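You operate a simulated robot arm through the tools that you are given. There is no shell and no other tool.

You are at the controls of a simulated robot arm. One attempt, no reset.

## Task
Top the washer tank up to the MAX mark from the blue tank.
Fine: cap right open, spout down, hold the push button; spill none; spout up and cap closed again.

It is judged by the outcome, as a careful person would: the job done as asked, and still so three seconds after it is handed in. It fails if anything else is knocked over, pushed out of place, dropped, spilled or broken. Lids that push on must go on centred and level and be pressed home; caps that screw on are set level and turned clockwise until they are tight.

## Robot
A 7-joint arm with a two-finger parallel gripper, fixed in place. Base frame: the origin is at the foot of the arm, x ahead of it, y to its left, z up. Lengths are in mm, angles in rad, forces in N, time in s.
With the tool pointing down near the work surface it reaches from about 460 to 920 mm from the base axis. Its first joint turns from -2.007 to 2.007 rad. Payload 3.91 kg.
The TCP is the grasp point between the finger pads, 30 mm short of the fingertips. In the tool frame z runs along the fingers and y along their closing line. Largest opening 110 mm; finger width 20, thickness 10; the body of the gripper, 48 by 112 mm, starts 55 mm behind the TCP.
Orientation is told as [roll, pitch, yaw] about the base's x, y, z axes, in that order, counted from this pose: with the fingers straight down and closing along the base's y, the tool's x points along the base's -x, its y along +y and its z along -z.

## Interface
- The arm moves only by the tool move_arm. Its argument "moves" is a list of rows, each an object (a shift or turn left out is 0, a gripper value left out holds the last) with "dp": the shift along the base's x, y, z in mm, a list of three; "dr": the turn, a rotation vector about the base's x, y, z in rad, a list of three; "fingers": the gripper command, from -1 (fully open) to 1 (shut), values between in proportion. In form: [{"dp": [x, y, z], "dr": [wx, wy, wz], "fingers": fingers}, ...]. A call has 1 to 20 rows; each row is the pose to reach, as a shift and turn from the pose commanded when the call began. Each row takes 0.2 s and may step no farther than 50 mm and 0.15 rad from the row before; otherwise, or with a gripper value out of range, the whole call is refused. Where a pose cannot be reached the arm comes as near as it can. A force on the tool above 90 N (or 10 N above the force at the start of the call, whichever is more), or a blocked arm, ends the call early, and 0.2 s more pass. Each finger travels about 153 mm/s and halts on what it meets, pressing with about 44 N; the grip force reading is that of the motor and also rises with nothing between the fingers. The clock runs only during rows and for 0.2 s after the last one: add rows that repeat a pose to give the fingers time. The reply holds the time, the measured pose of the TCP, the force on the tool along the base axes, the opening and the grip force, in the units named above and with some noise, with the torque about the TCP (base axes, N m) and any sound that the robot's microphone picked up, and new pictures: "pictures" is both (left out), scene, wrist or none.
- Cameras (640 x 400 px; columns grow to the right, rows downward): "scene" is fixed at [51.7, 500.3, 1418]; the picture's right is [-0.53, -0.85, 0.00], its down [-0.42, 0.26, -0.87] and it looks along [0.74, -0.46, -0.49] (base axes); focal length 309 px, centre (320, 200). "wrist" rides on the gripper at [72, 17, -103] in the tool frame; the picture's right is [-0.23, 0.97, 0.00], its down [-0.76, -0.18, -0.62] and it looks along [-0.61, -0.14, 0.78] (tool axes); focal length 222 px, centre (320, 200).
- move_column(by): slides the trunk up (or, below 0, down) by that many mm; the arm rides with it, the base frame stays. It gives what a move gives, with no picture.
- probe_pixels(camera, pixels): for up to 12 pixels [column, row] of the newest picture of that camera ("zoom" is the newest enlarged one), the place [x, y, z] in the base frame of the surface seen there, good to about 2 mm. It takes no simulated time.
- enlarge(camera, box): a new picture of the part [left, top, right, bottom] of that camera's present view, enlarged. It takes no simulated time.
- sign_off(): hands the job in; it is judged then, once.

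Leave the gripper open and the arm clear of the work at the hand-in unless told otherwise.

The tools are called as name(argument=value, ...) on one line, values as JSON. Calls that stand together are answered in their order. move_arm: Moves the arm, as the interface text tells. Its arguments: {"type":"object","properties":{"moves":{"type":"array"},"pictures":{"type":"string","enum":["both","scene","wrist","none"]}},"required":["moves"]} The other tools are called the same way: move_column (by) slides the trunk up or down; probe_pixels (camera, pixels) gives the place of the surface under pixels of a picture; enlarge (camera, box) takes an enlarged picture of a part of a camera's view; sign_off () hands the job in.

At the start:

```text
time_s: 0.0
position: [456.0, 223.8, 1264.6]
orientation: [0.0, 0.0, -0.001]
contact_force: [0.1, 0.0, 0.4]
wrist_torque: [-0.02, -0.04, -0.01]
gripper_width: 110.2
grip_force: 0.0
trunk travel left (down, up): [-725.0, 265.0]
```

scene: 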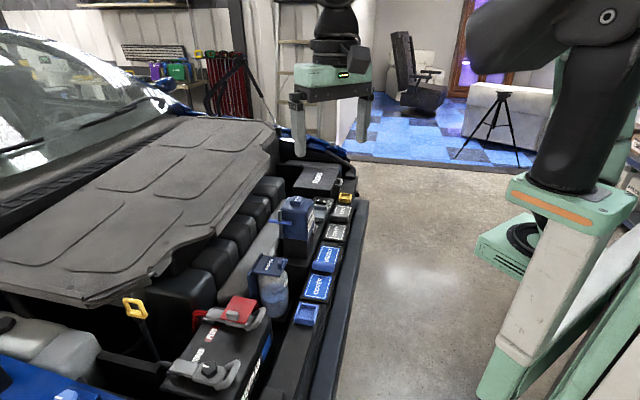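
wrist: 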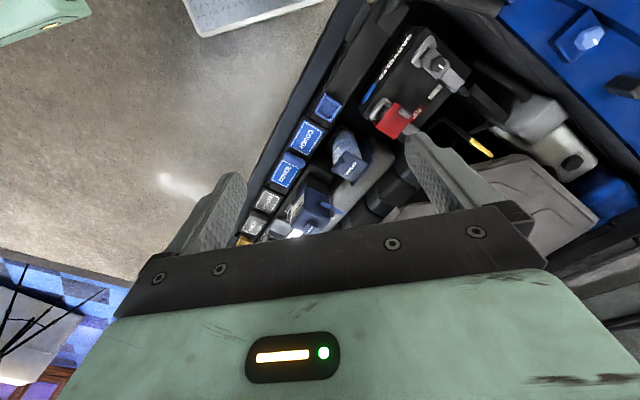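

I see an engine bay with a blue tank near (295,225) and a translucent bottle with a blue cap near (270,280) in the scene picture. I'll enlarge both areas for detail before moving.

enlarge(camera="scene", box=[230, 160, 390, 260])

enlarge(camera="scene", box=[210, 230, 370, 330])

enlarge(camera="wrist", box=[230, 80, 420, 250])

```text
4.00 times, centred on (310, 210) of scene
```

zoom: 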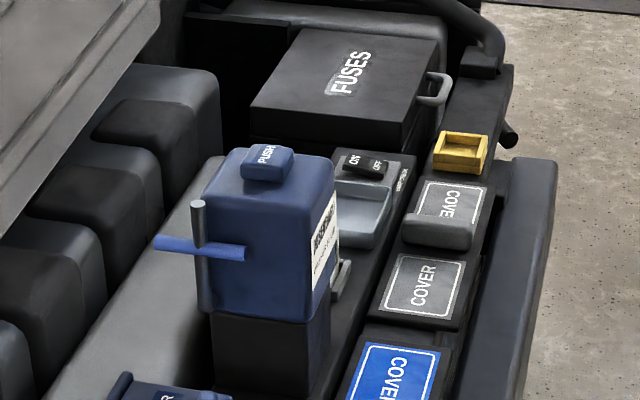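

```text
4.00 times, centred on (290, 280) of scene
```

zoom: 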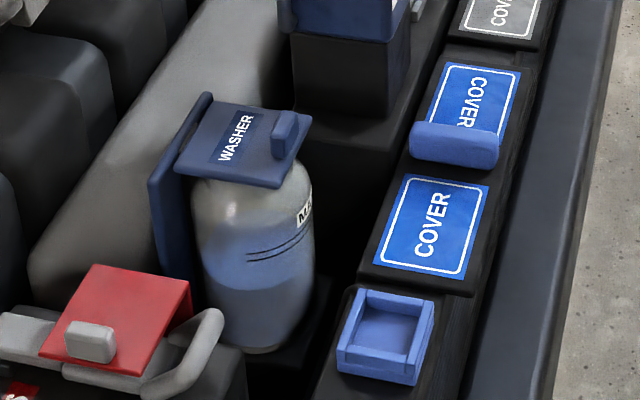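

```text
2.35 times, centred on (325, 165) of wrist
```

zoom: 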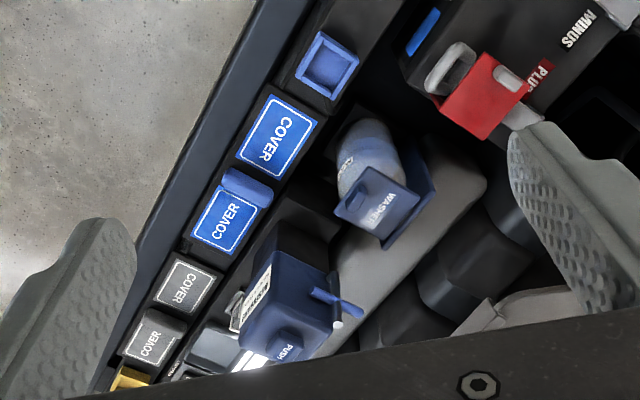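

I'll probe the key surfaces: the PUSH button, the spout bar, the grey pin, the tank body, the washer cap and its tab, and the bottle.

probe_pixels(camera="scene", pixels=[[297, 199], [297, 203], [270, 221], [290, 224], [279.5, 211], [310, 210], [296, 232], [298, 248], [268, 265], [281, 265], [258, 285], [275, 290]])

enlarge(camera="scene", box=[262, 190, 326, 230])

enlarge(camera="scene", box=[240, 245, 304, 285])

enlarge(camera="scene", box=[240, 275, 304, 325])

```text
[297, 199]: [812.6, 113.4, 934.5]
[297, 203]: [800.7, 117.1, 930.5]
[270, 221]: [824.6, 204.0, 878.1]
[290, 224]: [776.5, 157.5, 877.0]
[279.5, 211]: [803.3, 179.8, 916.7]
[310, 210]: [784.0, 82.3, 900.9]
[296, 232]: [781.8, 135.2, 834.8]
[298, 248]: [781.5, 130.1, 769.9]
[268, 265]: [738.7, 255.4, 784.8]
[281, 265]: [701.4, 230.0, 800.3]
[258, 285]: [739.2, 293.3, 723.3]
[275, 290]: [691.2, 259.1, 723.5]
```

```text
10.00 times, centred on (294, 210) of scene
```

zoom: 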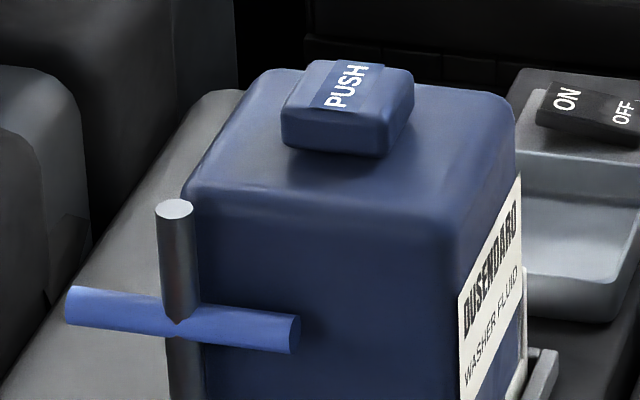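

```text
10.00 times, centred on (272, 265) of scene
```

zoom: 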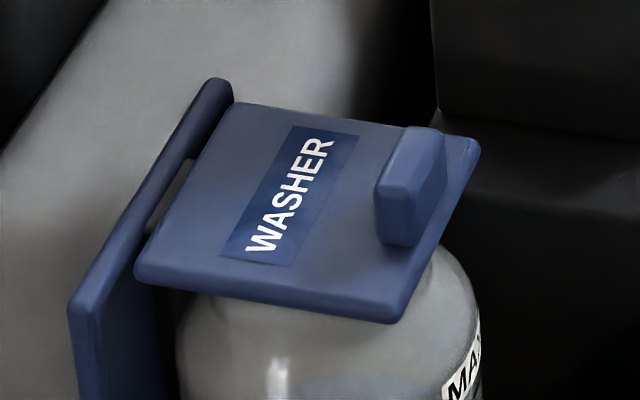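

```text
8.00 times, centred on (272, 300) of scene
```

zoom: 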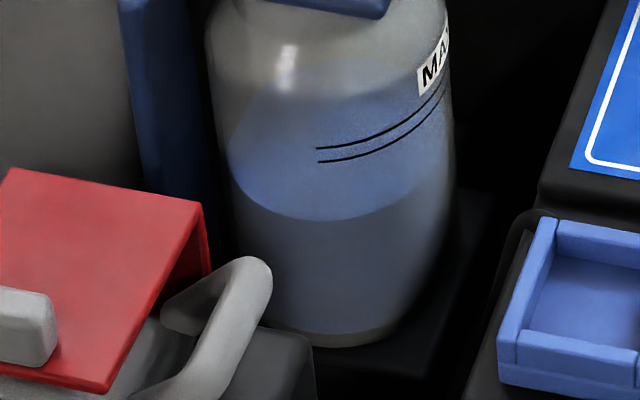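

The washer cap is a hinged flap with a raised tab; the spout is a grey rod with a blue cross handle on the tank's side. I'll probe these zooms' details in the scene view for exact geometry.

enlarge(camera="scene", box=[262, 195, 326, 235])

probe_pixels(camera="scene", pixels=[[281, 225], [287, 232], [300, 238], [305, 240], [308, 238], [310, 235], [279, 235], [279, 228], [284, 205], [300, 210], [306, 215], [318, 200]])

probe_pixels(camera="scene", pixels=[[264, 257], [286, 260], [256, 272], [279, 275], [281, 260], [281, 266], [261, 254], [248, 277], [270, 275], [294, 290], [288, 280], [283, 262]])

```text
10.00 times, centred on (294, 215) of scene
```

zoom: 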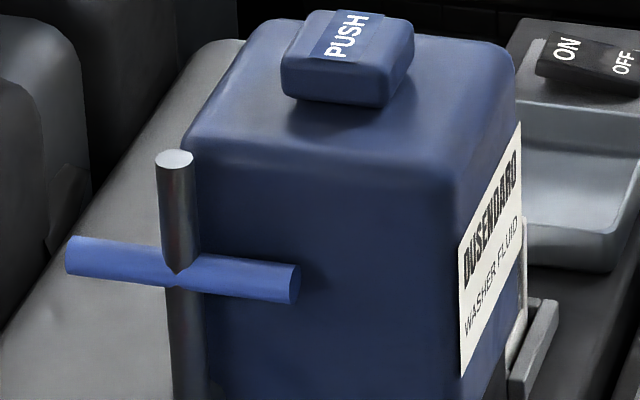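

```text
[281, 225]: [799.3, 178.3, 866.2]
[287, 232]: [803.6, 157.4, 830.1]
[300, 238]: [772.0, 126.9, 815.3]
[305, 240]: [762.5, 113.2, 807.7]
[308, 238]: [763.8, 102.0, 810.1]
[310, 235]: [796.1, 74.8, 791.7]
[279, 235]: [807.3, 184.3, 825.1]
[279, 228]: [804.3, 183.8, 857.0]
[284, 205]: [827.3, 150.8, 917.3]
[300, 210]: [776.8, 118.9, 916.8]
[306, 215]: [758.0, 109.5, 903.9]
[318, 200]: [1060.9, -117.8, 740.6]
```

```text
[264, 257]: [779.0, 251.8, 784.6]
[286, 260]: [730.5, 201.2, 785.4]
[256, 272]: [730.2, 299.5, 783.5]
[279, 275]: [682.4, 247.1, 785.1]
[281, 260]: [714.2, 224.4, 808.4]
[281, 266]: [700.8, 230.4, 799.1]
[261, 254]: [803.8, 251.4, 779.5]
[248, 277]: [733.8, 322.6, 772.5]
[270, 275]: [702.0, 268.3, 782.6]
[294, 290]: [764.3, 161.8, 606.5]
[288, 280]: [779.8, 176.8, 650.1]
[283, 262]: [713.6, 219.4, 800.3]
```

Geometry so far, using t = (0.71, 0.71) and n = (-0.71, 0.71): the flap hinge lies on its far (+t) side and the tab is at about (707,225,~800). The spout rod stands at about (804,181) with its cross-bar at z≈878, and it should swing along n towards the mouth at about (730,250,~780). I'll move to a high viewpoint, yawed 45°, to look with the wrist camera.

move_arm(moves=[{"dp": [20, -7, -33], "dr": [0, 0, 0.1]}, {"dp": [42, -14, -67], "dr": [0, 0, 0.2]}, {"dp": [63, -21, -100], "dr": [0, 0, 0.3]}, {"dp": [84, -28, -134], "dr": [0, 0, 0.4]}, {"dp": [105, -35, -167], "dr": [0, 0, 0.5]}, {"dp": [126, -42, -200], "dr": [0, 0, 0.6]}, {"dp": [147, -49, -234], "dr": [0, 0, 0.7]}, {"dp": [167, -55, -265], "dr": [0, 0, 0.786]}])

```text
time_s: 1.8
position: [623.4, 166.8, 998.0]
orientation: [0.0, 0.0, 0.788]
contact_force: [0.4, 0.5, 0.3]
wrist_torque: [0.0, -0.01, 0.0]
gripper_width: 110.0
grip_force: 0.1
trunk travel left (down, up): [-725.0, 265.0]
```

scene: 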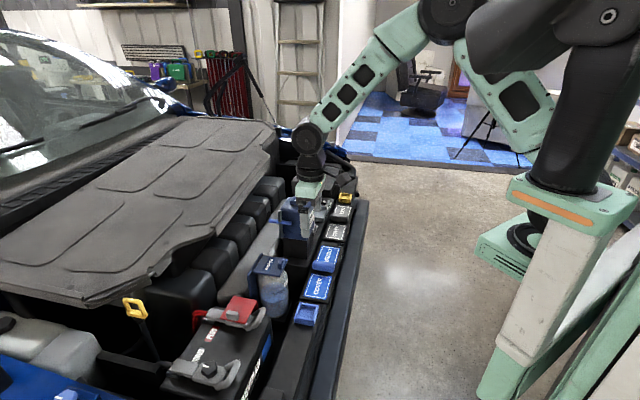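
wrist: 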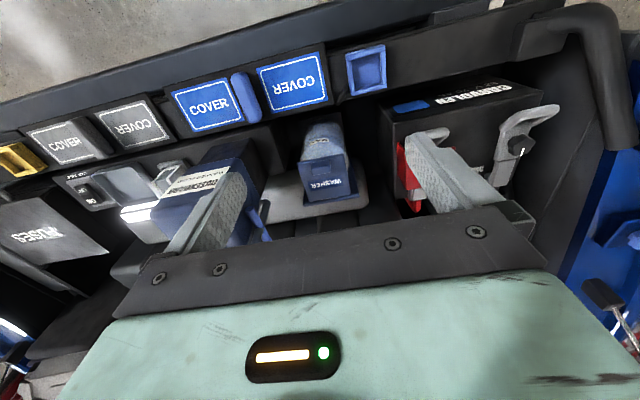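

The view works. In this yaw the wrist picture's top is the robot side and its right is the n direction. I'll enlarge the tank and the washer in both cameras.

enlarge(camera="wrist", box=[160, 110, 320, 240])

enlarge(camera="wrist", box=[260, 100, 400, 220])

enlarge(camera="scene", box=[250, 170, 350, 250])

```text
3.08 times, centred on (240, 175) of wrist
```

zoom: 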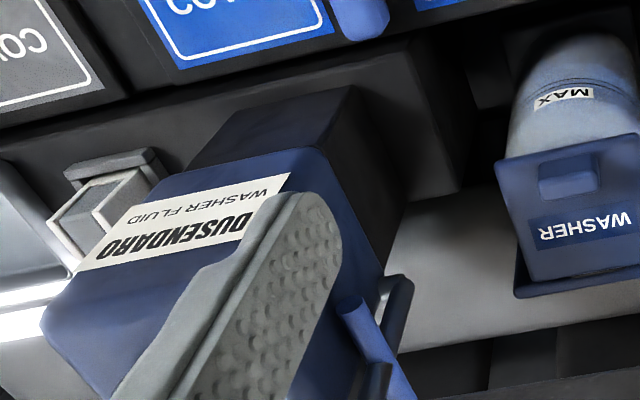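

```text
3.33 times, centred on (330, 160) of wrist
```

zoom: 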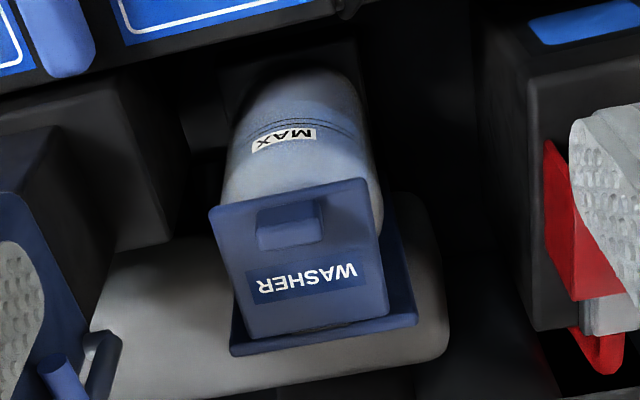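

```text
5.00 times, centred on (300, 210) of scene
```

zoom: 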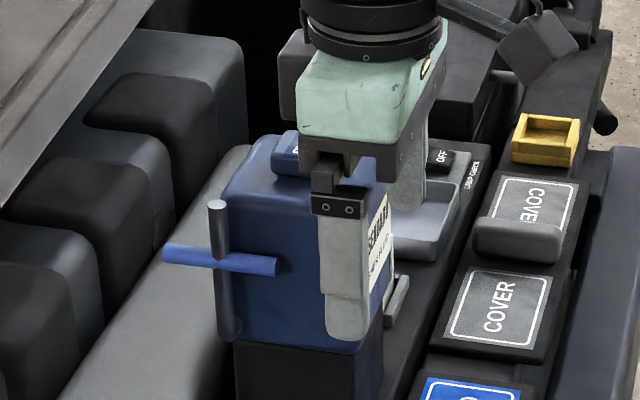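

The open left finger blocks the tank. I'll shut the fingers and move to about (640,240,960), so the spout mechanism and the washer are both in view.

move_arm(moves=[{"dp": [5, 24, -12], "fingers": 1}, {"dp": [10, 48, -25], "fingers": 1}, {"dp": [17, 74, -38], "fingers": 1}, {"dp": [17, 74, -38], "fingers": 1}])

```text
time_s: 2.8
position: [640.3, 241.9, 961.9]
orientation: [0.0, 0.0, 0.786]
contact_force: [-0.8, -0.5, 0.6]
wrist_torque: [0.02, 0.02, 0.01]
gripper_width: 0.1
grip_force: 37.7
trunk travel left (down, up): [-725.0, 265.0]
```

scene: 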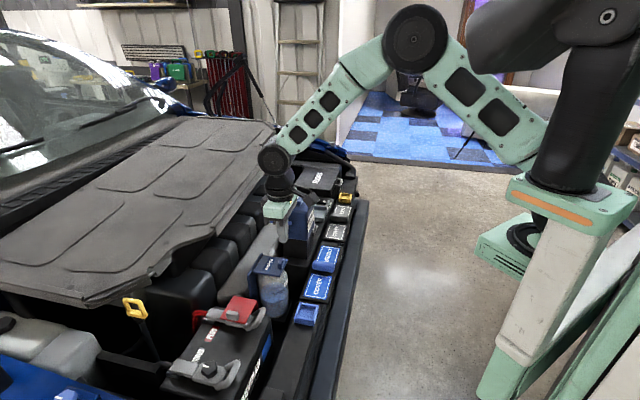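
wrist: 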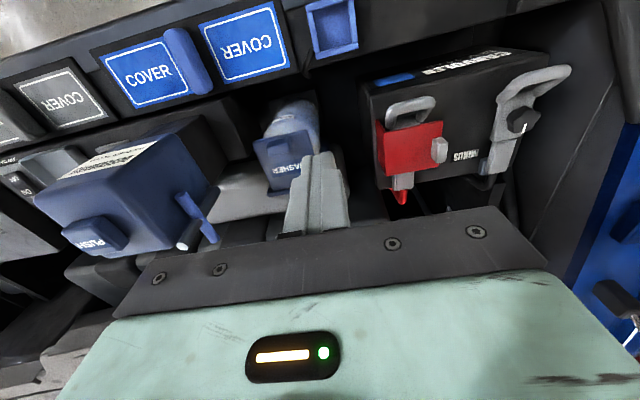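

Now the tank and spout are in clear view at (120-215, 130-250). I'll enlarge there and on the washer.

enlarge(camera="wrist", box=[140, 160, 236, 260])

probe_pixels(camera="wrist", pixels=[[184, 245], [200, 218], [182, 197], [214, 240], [210, 195], [204, 200], [198, 212], [90, 225], [90, 243], [140, 200], [175, 215], [205, 165]])

enlarge(camera="wrist", box=[240, 90, 336, 200])

probe_pixels(camera="wrist", pixels=[[256, 143], [310, 130], [316, 155], [270, 145], [285, 140], [277, 147], [277, 140], [264, 190], [290, 165], [290, 120], [280, 175], [293, 146]])

```text
4.00 times, centred on (188, 210) of wrist
```

zoom: 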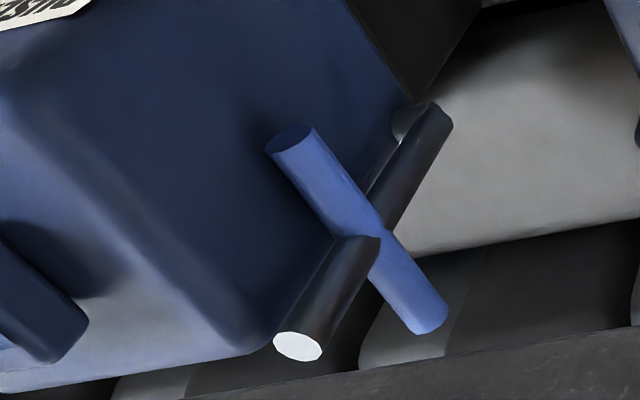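

```text
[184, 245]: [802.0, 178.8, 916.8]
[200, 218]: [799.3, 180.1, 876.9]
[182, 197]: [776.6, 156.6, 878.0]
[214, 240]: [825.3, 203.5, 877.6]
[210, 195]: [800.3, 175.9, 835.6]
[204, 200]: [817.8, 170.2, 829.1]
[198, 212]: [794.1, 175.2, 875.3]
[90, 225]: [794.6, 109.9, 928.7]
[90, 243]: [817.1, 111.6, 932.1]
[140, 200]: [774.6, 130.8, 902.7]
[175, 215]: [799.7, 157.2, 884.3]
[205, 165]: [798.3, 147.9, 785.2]
```

```text
3.64 times, centred on (288, 145) of wrist
```

zoom: 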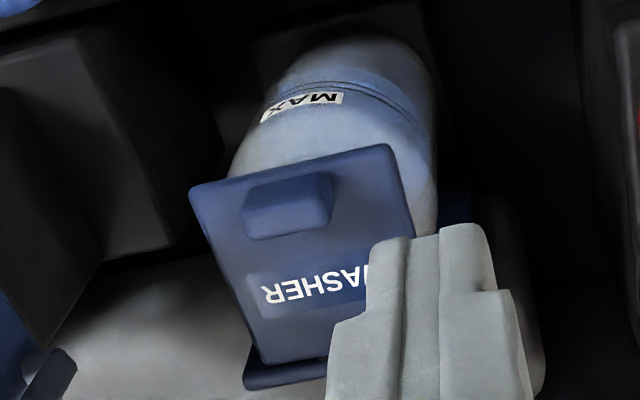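

```text
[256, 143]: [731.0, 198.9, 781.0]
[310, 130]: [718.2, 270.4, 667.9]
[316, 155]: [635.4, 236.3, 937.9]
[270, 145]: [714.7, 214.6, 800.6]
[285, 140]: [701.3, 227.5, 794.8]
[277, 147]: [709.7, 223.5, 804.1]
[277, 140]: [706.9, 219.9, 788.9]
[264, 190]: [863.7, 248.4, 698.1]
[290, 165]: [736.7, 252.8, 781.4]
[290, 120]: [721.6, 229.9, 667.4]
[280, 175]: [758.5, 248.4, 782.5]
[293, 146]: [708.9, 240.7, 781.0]
```

The rod appears to pivot near its lower rounded end (z≈820-835), and the tab stands about 30 mm long along n. I'll probe more for the rod's bottom, the bottle wall, the MAX lines and the liquid level.

probe_pixels(camera="wrist", pixels=[[217, 188], [215, 190], [209, 189.5], [212, 187], [206, 193], [213, 193], [283, 118], [297, 110], [305, 115], [290, 127], [275, 125], [305, 140]])

enlarge(camera="scene", box=[248, 250, 304, 320])

probe_pixels(camera="scene", pixels=[[272, 297], [272, 293], [280, 289], [285, 292], [280, 300], [272, 305], [265, 295], [272, 315], [286, 284], [272, 318], [265, 310], [275, 284]])

```text
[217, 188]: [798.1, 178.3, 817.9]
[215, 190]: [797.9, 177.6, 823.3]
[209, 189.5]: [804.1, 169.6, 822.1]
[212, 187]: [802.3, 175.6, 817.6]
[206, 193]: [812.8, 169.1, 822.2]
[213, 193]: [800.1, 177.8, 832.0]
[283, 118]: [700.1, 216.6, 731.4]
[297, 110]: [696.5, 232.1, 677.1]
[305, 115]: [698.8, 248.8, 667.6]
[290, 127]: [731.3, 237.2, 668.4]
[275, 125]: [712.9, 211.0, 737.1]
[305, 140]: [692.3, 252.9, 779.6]
```

```text
5.71 times, centred on (276, 285) of scene
```

zoom: 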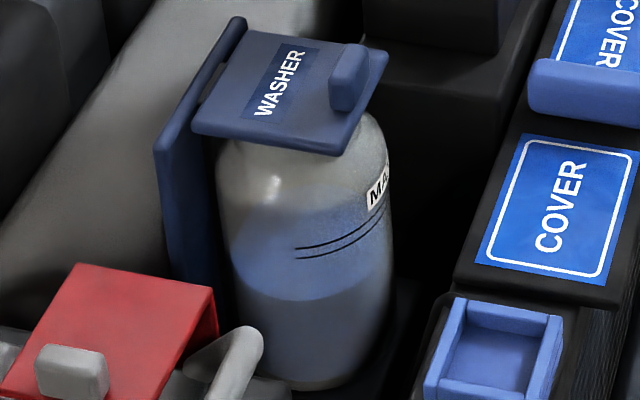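

```text
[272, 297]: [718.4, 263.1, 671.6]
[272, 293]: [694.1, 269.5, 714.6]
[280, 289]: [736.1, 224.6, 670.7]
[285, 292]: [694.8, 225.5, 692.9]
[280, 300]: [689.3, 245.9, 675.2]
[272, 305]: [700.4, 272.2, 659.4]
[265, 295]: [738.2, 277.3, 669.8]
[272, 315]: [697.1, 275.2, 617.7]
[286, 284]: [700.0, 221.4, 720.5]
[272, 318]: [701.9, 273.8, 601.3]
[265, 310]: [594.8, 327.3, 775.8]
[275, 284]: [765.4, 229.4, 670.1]
```

The liquid surface reads z≈670. I'll zoom in on the MAX lines to get their heights on the bottle wall.

enlarge(camera="scene", box=[262, 276, 294, 300])

probe_pixels(camera="zoom", pixels=[[300, 302], [300, 330], [350, 290], [400, 270], [450, 240], [250, 330], [500, 215], [480, 150], [450, 180], [420, 290], [330, 315], [330, 290]])

```text
16.00 times, centred on (278, 288) of scene
```

zoom: 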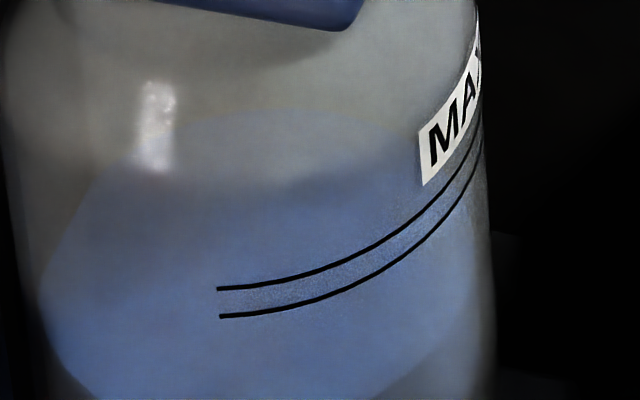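

```text
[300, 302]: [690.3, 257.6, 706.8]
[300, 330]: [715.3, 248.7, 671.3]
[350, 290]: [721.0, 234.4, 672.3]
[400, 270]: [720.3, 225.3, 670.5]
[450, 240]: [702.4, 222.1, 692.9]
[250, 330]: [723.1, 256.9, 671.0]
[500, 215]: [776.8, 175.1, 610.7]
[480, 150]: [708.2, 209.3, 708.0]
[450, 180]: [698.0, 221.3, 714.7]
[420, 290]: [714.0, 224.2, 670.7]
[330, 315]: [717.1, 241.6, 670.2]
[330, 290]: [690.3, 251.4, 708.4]
```

MAX band ≈ z 705-711, liquid ≈ 670. The spout's pivot is near z≈820. My plan for the flap is to open the fingers into a roughly 50 mm fork, tilt the tool 45° pointing away from the robot, and lift under the flap's front edge. First I'll check heights of the things on the robot side (front rail, covers) and near the battery.

probe_pixels(camera="scene", pixels=[[318, 287], [325, 260], [323, 268], [345, 270], [355, 220], [307, 315], [240, 308], [262, 318], [300, 265], [325, 230], [336, 205], [230, 320]])

probe_pixels(camera="wrist", pixels=[[240, 50], [140, 75], [182, 55], [332, 30], [410, 145], [410, 110], [230, 130], [40, 100], [225, 200], [438, 150], [60, 160], [300, 80]])

```text
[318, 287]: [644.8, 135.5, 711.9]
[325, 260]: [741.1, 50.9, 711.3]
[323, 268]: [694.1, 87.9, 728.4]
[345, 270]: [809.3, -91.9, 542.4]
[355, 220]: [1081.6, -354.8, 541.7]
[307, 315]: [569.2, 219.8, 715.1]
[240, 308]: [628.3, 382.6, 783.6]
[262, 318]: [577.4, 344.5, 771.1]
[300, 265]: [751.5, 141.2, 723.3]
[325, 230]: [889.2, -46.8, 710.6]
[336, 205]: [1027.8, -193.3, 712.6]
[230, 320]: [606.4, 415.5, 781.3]
```

```text
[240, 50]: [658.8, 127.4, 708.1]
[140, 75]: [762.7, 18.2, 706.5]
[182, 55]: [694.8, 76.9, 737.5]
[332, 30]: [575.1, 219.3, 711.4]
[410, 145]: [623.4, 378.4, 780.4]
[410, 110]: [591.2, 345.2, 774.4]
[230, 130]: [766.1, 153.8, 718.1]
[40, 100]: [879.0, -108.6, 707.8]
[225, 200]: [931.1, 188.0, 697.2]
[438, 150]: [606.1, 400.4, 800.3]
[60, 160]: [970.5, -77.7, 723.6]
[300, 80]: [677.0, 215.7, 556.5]
```

Covers top out at z≈737, so a 45° approach at TCP z≈790 is clear. I'll move to a stand-off in front of the flap at (643,161,850), tilting the tool 45° away from the robot, with fingers set to a gap of about 50 mm.

move_arm(moves=[{"dp": [1, -14, -19], "dr": [0.0926, -0.0926, 0], "fingers": 0.09}, {"dp": [1, -27, -37], "dr": [0.185, -0.185, 0], "fingers": 0.09}, {"dp": [2, -41, -56], "dr": [0.278, -0.278, 0], "fingers": 0.09}, {"dp": [2, -54, -75], "dr": [0.37, -0.37, 0], "fingers": 0.09}, {"dp": [3, -68, -93], "dr": [0.463, -0.463, 0], "fingers": 0.09}, {"dp": [3, -81, -112], "dr": [0.555, -0.555, 0], "fingers": 0.09}, {"dp": [3, -81, -112], "dr": [0.555, -0.555, 0], "fingers": 0.09}])

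```text
time_s: 4.4
position: [643.0, 161.0, 848.6]
orientation: [-0.002, -0.786, 0.788]
contact_force: [-0.2, -0.3, 0.1]
wrist_torque: [0.04, -0.02, -0.05]
gripper_width: 50.3
grip_force: 0.0
trunk travel left (down, up): [-725.0, 265.0]
```

scene: 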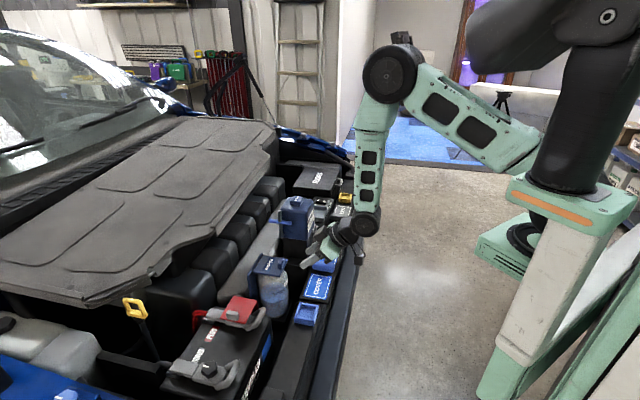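
wrist: 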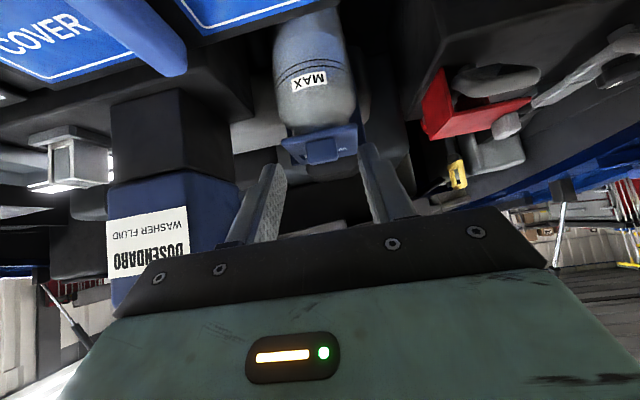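

The pose was reached. I'll enlarge the flap's front edge and the space under it in the wrist view.

enlarge(camera="wrist", box=[240, 60, 400, 180])

probe_pixels(camera="wrist", pixels=[[285, 139], [355, 128], [293, 162], [357, 153], [308, 152], [322, 150], [336, 148], [340, 132], [300, 136], [310, 128], [290, 120], [345, 118]])

```text
3.33 times, centred on (320, 120) of wrist
```

zoom: 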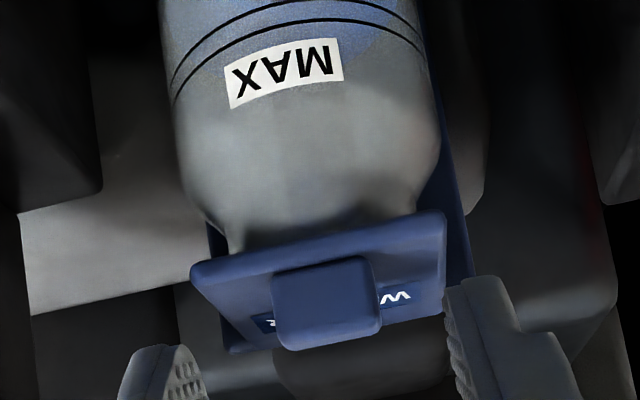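

```text
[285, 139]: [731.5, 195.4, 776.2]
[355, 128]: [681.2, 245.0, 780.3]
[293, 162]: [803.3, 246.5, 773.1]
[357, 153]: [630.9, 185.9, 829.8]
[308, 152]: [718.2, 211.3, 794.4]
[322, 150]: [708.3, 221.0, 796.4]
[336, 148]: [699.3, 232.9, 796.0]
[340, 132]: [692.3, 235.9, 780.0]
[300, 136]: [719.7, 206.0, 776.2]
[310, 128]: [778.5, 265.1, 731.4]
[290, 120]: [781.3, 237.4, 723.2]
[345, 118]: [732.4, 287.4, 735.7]
```

The flap's front edge is at t≈655, z≈774-784, spanning n -379 to -307. The bottle neck tapers to about r 28 just below it, so 54 mm-gap prongs fit under both corners. I'll bring the tips to just in front of and below the edge.

move_arm(moves=[{"dp": [10, 8, -30], "fingers": 0.02}, {"dp": [20, 17, -55], "fingers": 0.02}, {"dp": [28.5, 24.7, -73.6], "fingers": 0.02}, {"dp": [28.5, 24.7, -73.6], "fingers": 0.02}])

```text
time_s: 5.4
position: [671.0, 187.2, 776.5]
orientation: [-0.001, -0.785, 0.787]
contact_force: [-0.1, -0.3, 0.1]
wrist_torque: [0.02, 0.02, 0.02]
gripper_width: 53.9
grip_force: 0.1
trunk travel left (down, up): [-725.0, 265.0]
```

scene: 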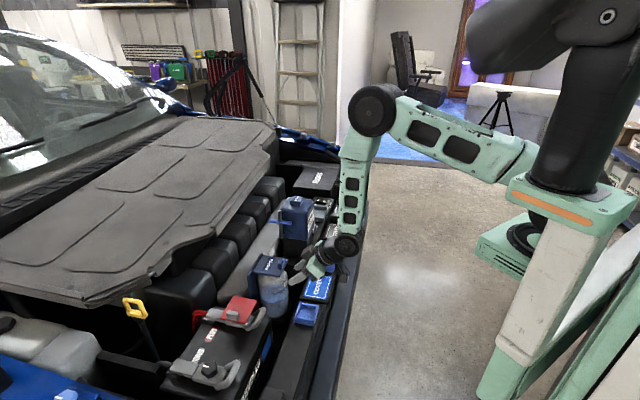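
wrist: 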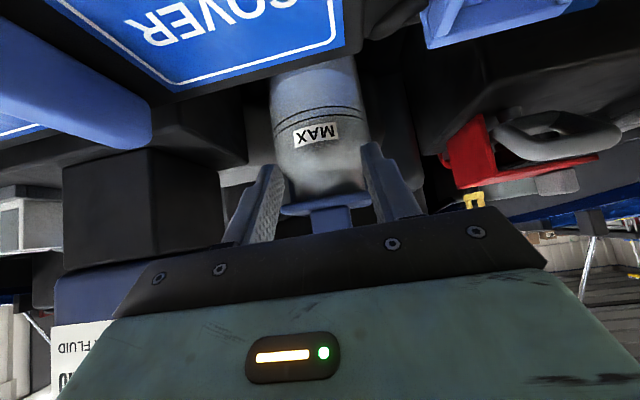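

I'll enlarge to check prong placement against the flap and the arm's clearance over the covers.

enlarge(camera="scene", box=[240, 210, 380, 310])

enlarge(camera="wrist", box=[220, 110, 430, 250])

probe_pixels(camera="scene", pixels=[[345, 247], [345, 258], [335, 258], [318, 270], [300, 279], [293, 281], [305, 265]])

```text
4.00 times, centred on (310, 260) of scene
```

zoom: 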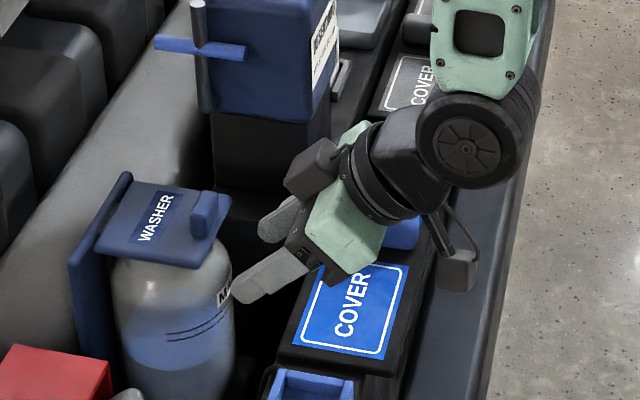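

```text
2.86 times, centred on (325, 180) of wrist
```

zoom: 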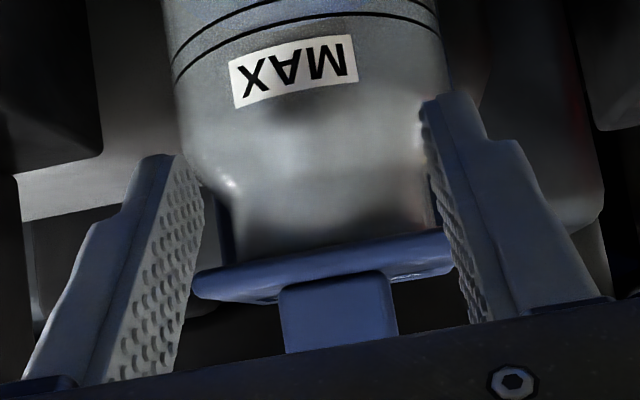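

```text
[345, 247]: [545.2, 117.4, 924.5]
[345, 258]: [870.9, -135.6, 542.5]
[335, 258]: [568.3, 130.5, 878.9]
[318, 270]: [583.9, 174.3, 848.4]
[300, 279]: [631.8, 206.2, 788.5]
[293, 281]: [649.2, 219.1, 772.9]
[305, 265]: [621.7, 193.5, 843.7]
```

Prong tips are aligned with the flap's corners and the arm is clear of the covers. I'll advance 24 mm under the edge and lift gently about 15° along the hinge arc.

move_arm(moves=[{"dp": [8.5, 8.5, 2]}, {"dp": [17, 17, 4]}, {"dp": [17, 17, 10]}, {"dp": [17.7, 17.7, 17]}, {"dp": [18.7, 18.7, 27]}])

```text
time_s: 6.6
position: [691.7, 205.4, 802.1]
orientation: [-0.002, -0.784, 0.787]
contact_force: [0.6, 0.1, -0.6]
wrist_torque: [-0.02, -0.03, -0.02]
gripper_width: 53.9
grip_force: 0.1
trunk travel left (down, up): [-725.0, 265.0]
```

scene: 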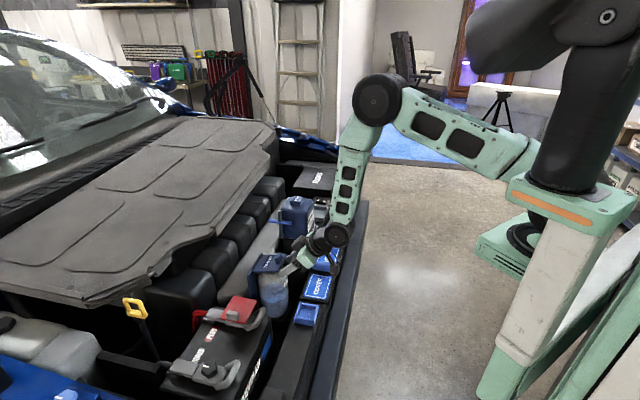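
wrist: 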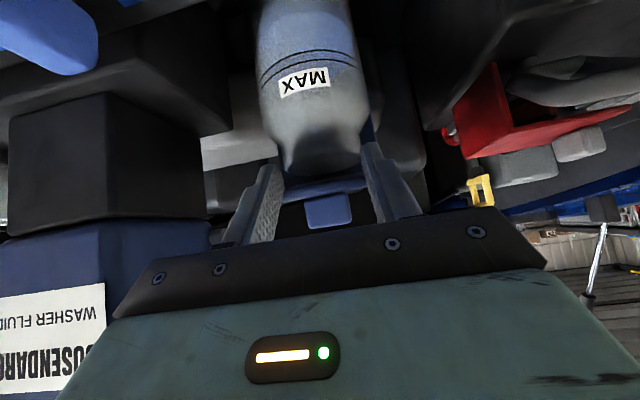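

I'll enlarge to see whether the flap has begun to lift.

enlarge(camera="scene", box=[240, 230, 340, 305])

enlarge(camera="wrist", box=[220, 110, 430, 250])

```text
5.33 times, centred on (290, 268) of scene
```

zoom: 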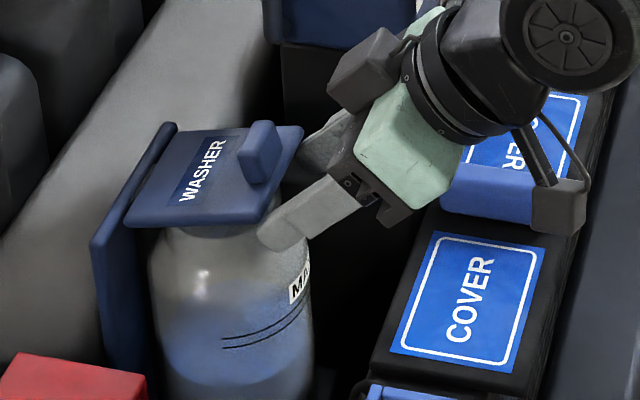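

```text
2.86 times, centred on (325, 180) of wrist
```

zoom: 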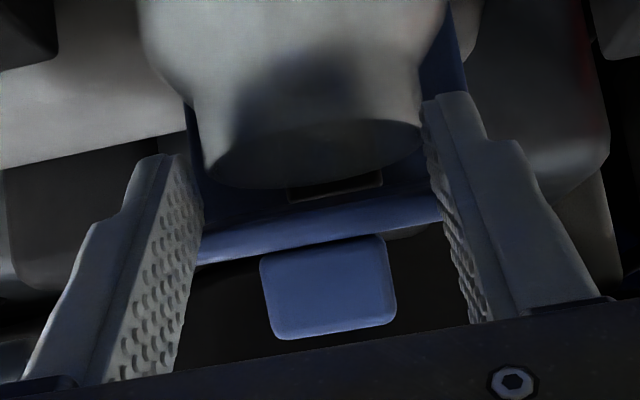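

The flap is rising: the neck mouth now shows beneath it and the forces are low. I'll keep following the hinge arc to about 60°.

move_arm(moves=[{"dp": [2, 2, 8]}, {"dp": [5.2, 5.2, 17.8]}, {"dp": [9, 9, 26]}, {"dp": [13.6, 13.6, 33.1]}, {"dp": [19, 19, 40]}, {"dp": [24.4, 24.4, 44.9]}])

enlarge(camera="scene", box=[240, 230, 340, 305])

enlarge(camera="wrist", box=[220, 110, 430, 250])

```text
time_s: 8.0
position: [714.1, 230.4, 847.9]
orientation: [0.001, -0.785, 0.786]
contact_force: [0.4, -0.5, -0.4]
wrist_torque: [-0.01, 0.07, -0.03]
gripper_width: 53.7
grip_force: 0.1
trunk travel left (down, up): [-725.0, 265.0]
```

scene: 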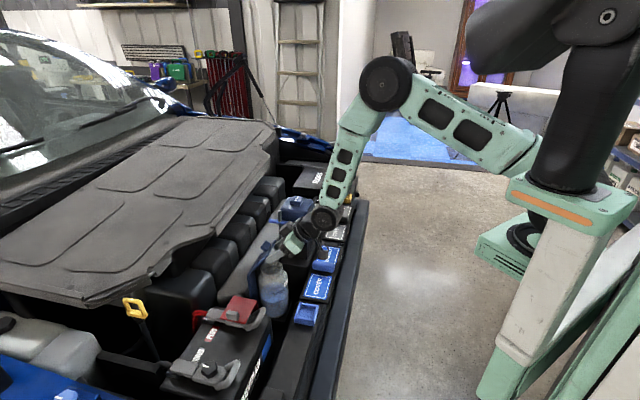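
wrist: 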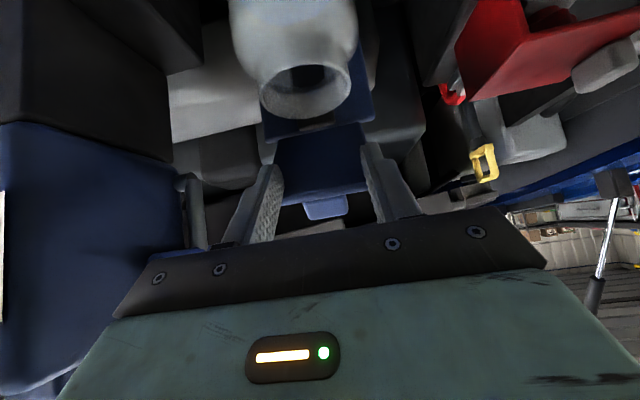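

```text
5.33 times, centred on (290, 268) of scene
```

zoom: 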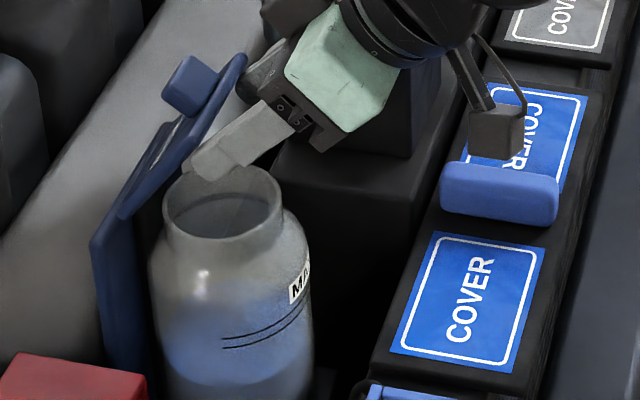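

```text
2.86 times, centred on (325, 180) of wrist
```

zoom: 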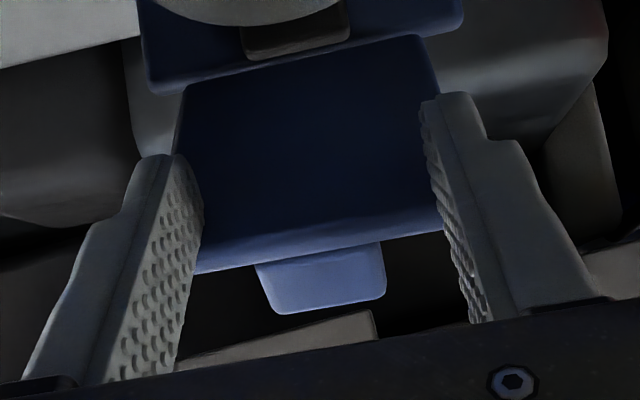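

The flap is at about 65° and the mouth is open. I'll continue pushing over the top, past vertical, in small steps and watch the force.

move_arm(moves=[{"dp": [7, 7, 5]}, {"dp": [14, 14, 8]}, {"dp": [21, 21, 9]}, {"dp": [28, 28, 8]}, {"dp": [35, 35, 6]}])

enlarge(camera="scene", box=[240, 220, 340, 295])

enlarge(camera="wrist", box=[160, 90, 430, 250])

```text
time_s: 9.2
position: [749.0, 264.9, 853.8]
orientation: [-0.002, -0.785, 0.784]
contact_force: [0.1, 0.1, 0.6]
wrist_torque: [0.01, 0.01, 0.0]
gripper_width: 53.8
grip_force: 0.1
trunk travel left (down, up): [-725.0, 265.0]
```

scene: 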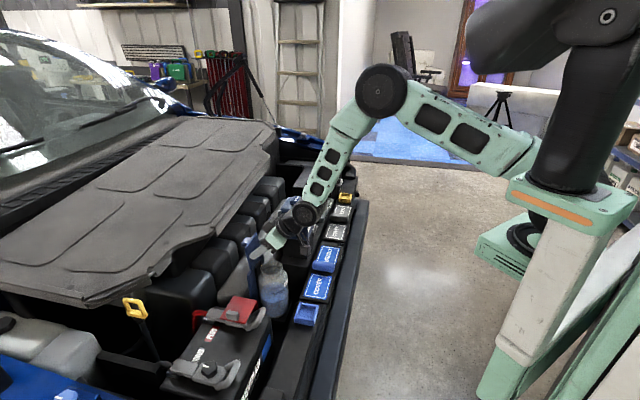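
wrist: 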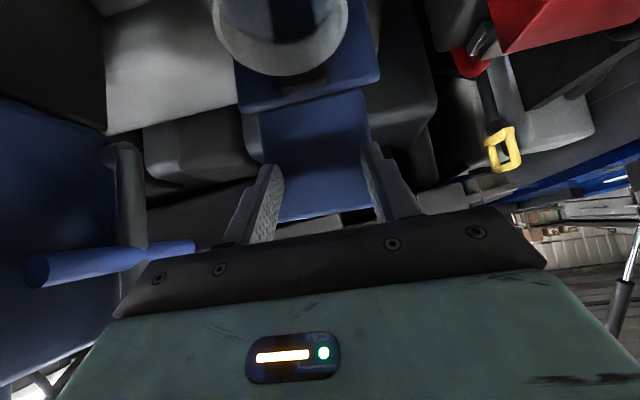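

```text
5.33 times, centred on (290, 258) of scene
```

zoom: 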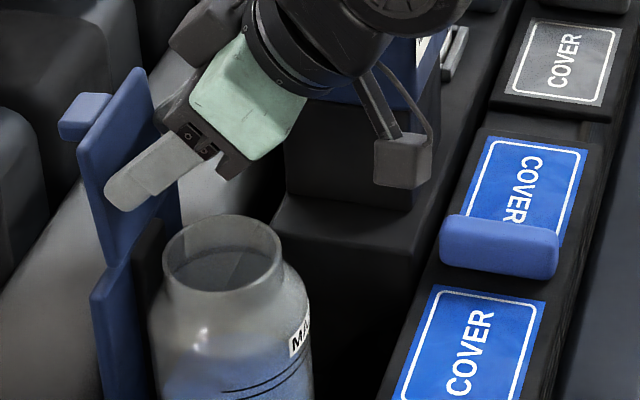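

```text
2.37 times, centred on (295, 170) of wrist
```

zoom: 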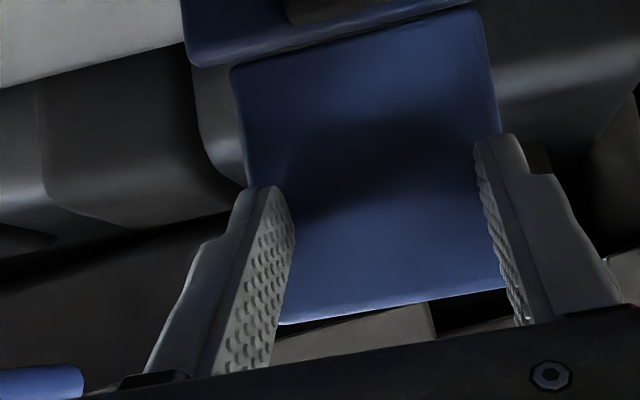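

The flap is at about 100° now. I'll push further in small steps until it meets its stop or reads force.

move_arm(moves=[{"dp": [3, 3, -1]}, {"dp": [6, 6, -2]}, {"dp": [9, 9, -4]}], pictures="none")

enlarge(camera="scene", box=[240, 220, 340, 295])

```text
time_s: 10.0
position: [755.8, 271.0, 851.4]
orientation: [-0.003, -0.783, 0.787]
contact_force: [-23.1, -19.8, 22.6]
wrist_torque: [0.26, -0.03, 0.04]
gripper_width: 53.9
grip_force: 0.1
trunk travel left (down, up): [-725.0, 265.0]
```

```text
5.33 times, centred on (290, 258) of scene
```

zoom: 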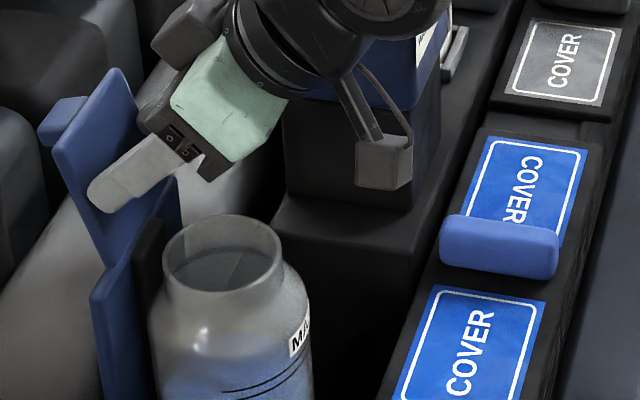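

The stop is reached (about 38 N reaction, flap leaning back about 110°). I'll back off up and away and check that the flap stays.

move_arm(moves=[{"dp": [-6, -6, 4]}, {"dp": [-15, -15, 15]}, {"dp": [-30, -30, 35]}, {"dp": [-45, -45, 60]}, {"dp": [-60, -60, 85]}])

enlarge(camera="scene", box=[240, 190, 340, 295])

enlarge(camera="wrist", box=[120, 60, 400, 260])

```text
time_s: 11.2
position: [697.0, 214.5, 934.2]
orientation: [0.0, -0.785, 0.787]
contact_force: [-0.4, -0.2, 0.4]
wrist_torque: [0.01, -0.02, -0.03]
gripper_width: 54.0
grip_force: 0.2
trunk travel left (down, up): [-725.0, 265.0]
```

scene: 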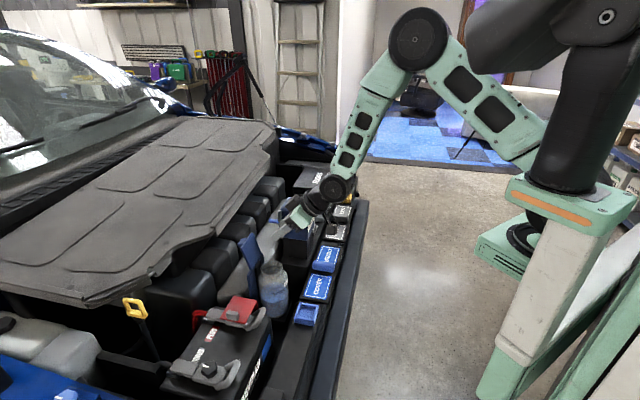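
wrist: 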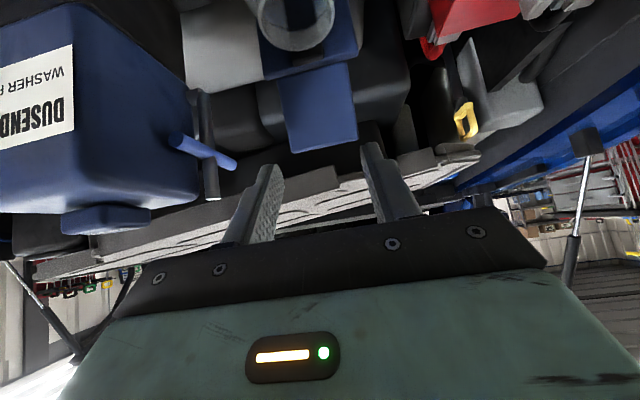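

```text
3.81 times, centred on (290, 242) of scene
```

zoom: 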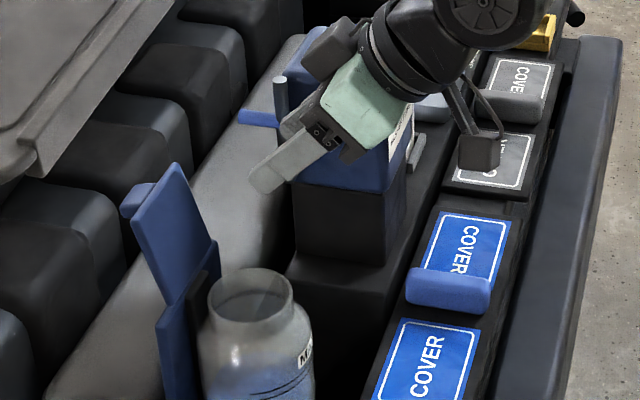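

```text
2.00 times, centred on (260, 160) of wrist
```

zoom: 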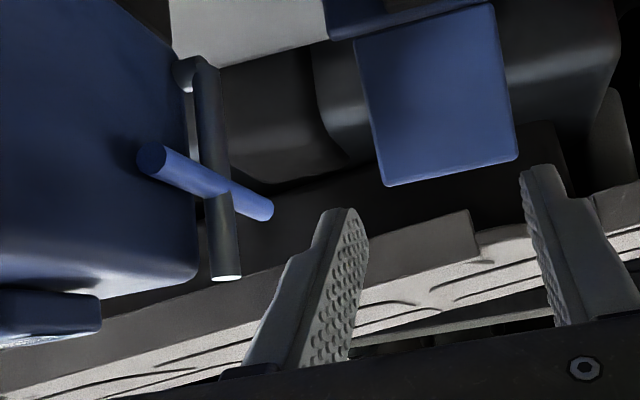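

The flap stays open at about 110°. For the spout I'll grip the rod top above the cross-bar, closing along t so it can pivot between the pads, and swing it toward the mouth. First I'll raise and untilt the tool.

move_arm(moves=[{"dp": [-4, 8, 25], "dr": [-0.0926, 0.0926, 0], "fingers": 0.2}, {"dp": [-8, 16, 50], "dr": [-0.185, 0.185, 0], "fingers": 0.2}, {"dp": [-12, 24, 75], "dr": [-0.278, 0.278, 0], "fingers": 0.2}, {"dp": [-15, 32, 90], "dr": [-0.37, 0.37, 0], "fingers": 0.2}, {"dp": [-18, 38, 105], "dr": [-0.463, 0.463, 0], "fingers": 0.2}, {"dp": [-20, 45, 120], "dr": [-0.555, 0.555, 0], "fingers": 0.2}], pictures="none")

```text
time_s: 12.6
position: [678.6, 258.5, 1056.5]
orientation: [0.0, 0.003, 0.785]
contact_force: [1.4, -0.5, 0.5]
wrist_torque: [-0.01, -0.02, 0.01]
gripper_width: 44.0
grip_force: 0.1
trunk travel left (down, up): [-725.0, 265.0]
```

Now I'll yaw by -90° so the fingers close along t and the camera faces the tank from the washer side.

move_arm(moves=[{"dp": [4, 0, -4], "dr": [0, 0, -0.1428]}, {"dp": [8, 0, -8], "dr": [0, 0, -0.2856]}, {"dp": [12, 0, -12], "dr": [0, 0, -0.4284]}, {"dp": [16, 0, -16], "dr": [0, 0, -0.5712]}, {"dp": [20, 0, -20], "dr": [0, 0, -0.714]}, {"dp": [24, 0, -24], "dr": [0, 0, -0.8568]}, {"dp": [28, 1, -28], "dr": [0, 0, -0.9996]}, {"dp": [32, 1, -32], "dr": [0, 0, -1.1424]}, {"dp": [36, 2, -38], "dr": [0, 0, -1.2852]}, {"dp": [40, 2, -42], "dr": [0, 0, -1.428]}, {"dp": [41, 2, -46], "dr": [0, 0, -1.571]}])

enlarge(camera="wrist", box=[220, 80, 460, 260])

```text
time_s: 15.0
position: [718.8, 260.0, 1010.6]
orientation: [0.001, 0.0, -0.786]
contact_force: [-0.2, 0.4, -0.2]
wrist_torque: [0.0, -0.01, -0.02]
gripper_width: 44.2
grip_force: 0.2
trunk travel left (down, up): [-725.0, 265.0]
```

scene: 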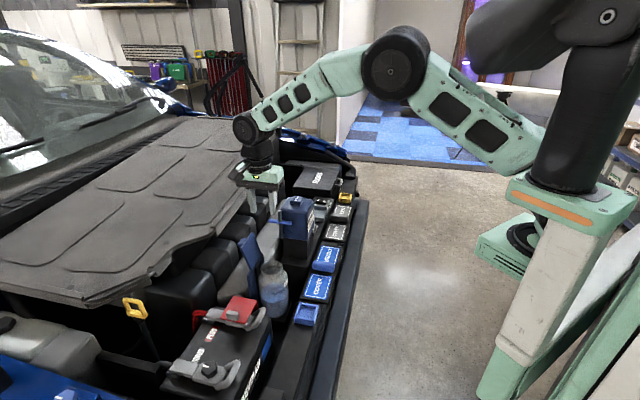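
wrist: 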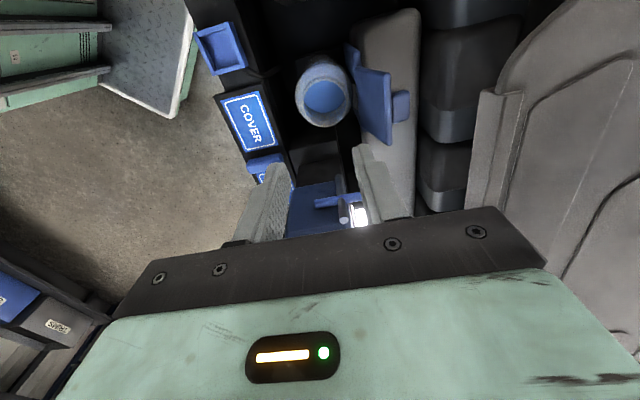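

```text
2.22 times, centred on (340, 170) of wrist
```

zoom: 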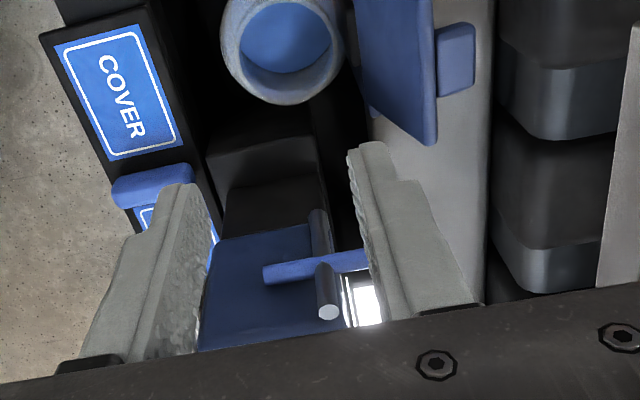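

I now see the mouth from above, the open flap, and the rod with its bar. I'll probe the mouth rim, the open flap's edge, and the rod.

probe_pixels(camera="zoom", pixels=[[328, 312], [330, 280], [270, 275], [355, 258], [318, 220], [282, 100], [225, 40], [340, 50], [285, 40], [430, 140], [325, 265], [345, 262]])

enlarge(camera="scene", box=[240, 180, 340, 280])

```text
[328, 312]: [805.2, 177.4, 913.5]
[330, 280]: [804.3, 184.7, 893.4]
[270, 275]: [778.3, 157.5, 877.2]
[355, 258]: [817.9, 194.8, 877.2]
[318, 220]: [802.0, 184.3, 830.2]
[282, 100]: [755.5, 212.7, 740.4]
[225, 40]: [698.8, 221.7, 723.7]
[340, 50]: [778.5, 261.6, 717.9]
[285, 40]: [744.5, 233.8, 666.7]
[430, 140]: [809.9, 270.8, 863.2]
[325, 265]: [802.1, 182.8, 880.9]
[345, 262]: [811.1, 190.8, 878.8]
```

```text
4.00 times, centred on (290, 230) of scene
```

zoom: 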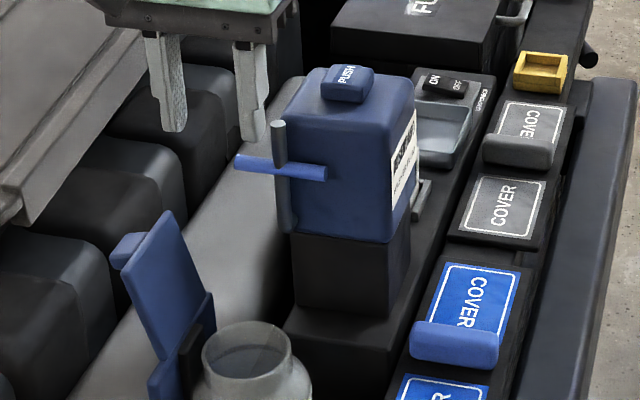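

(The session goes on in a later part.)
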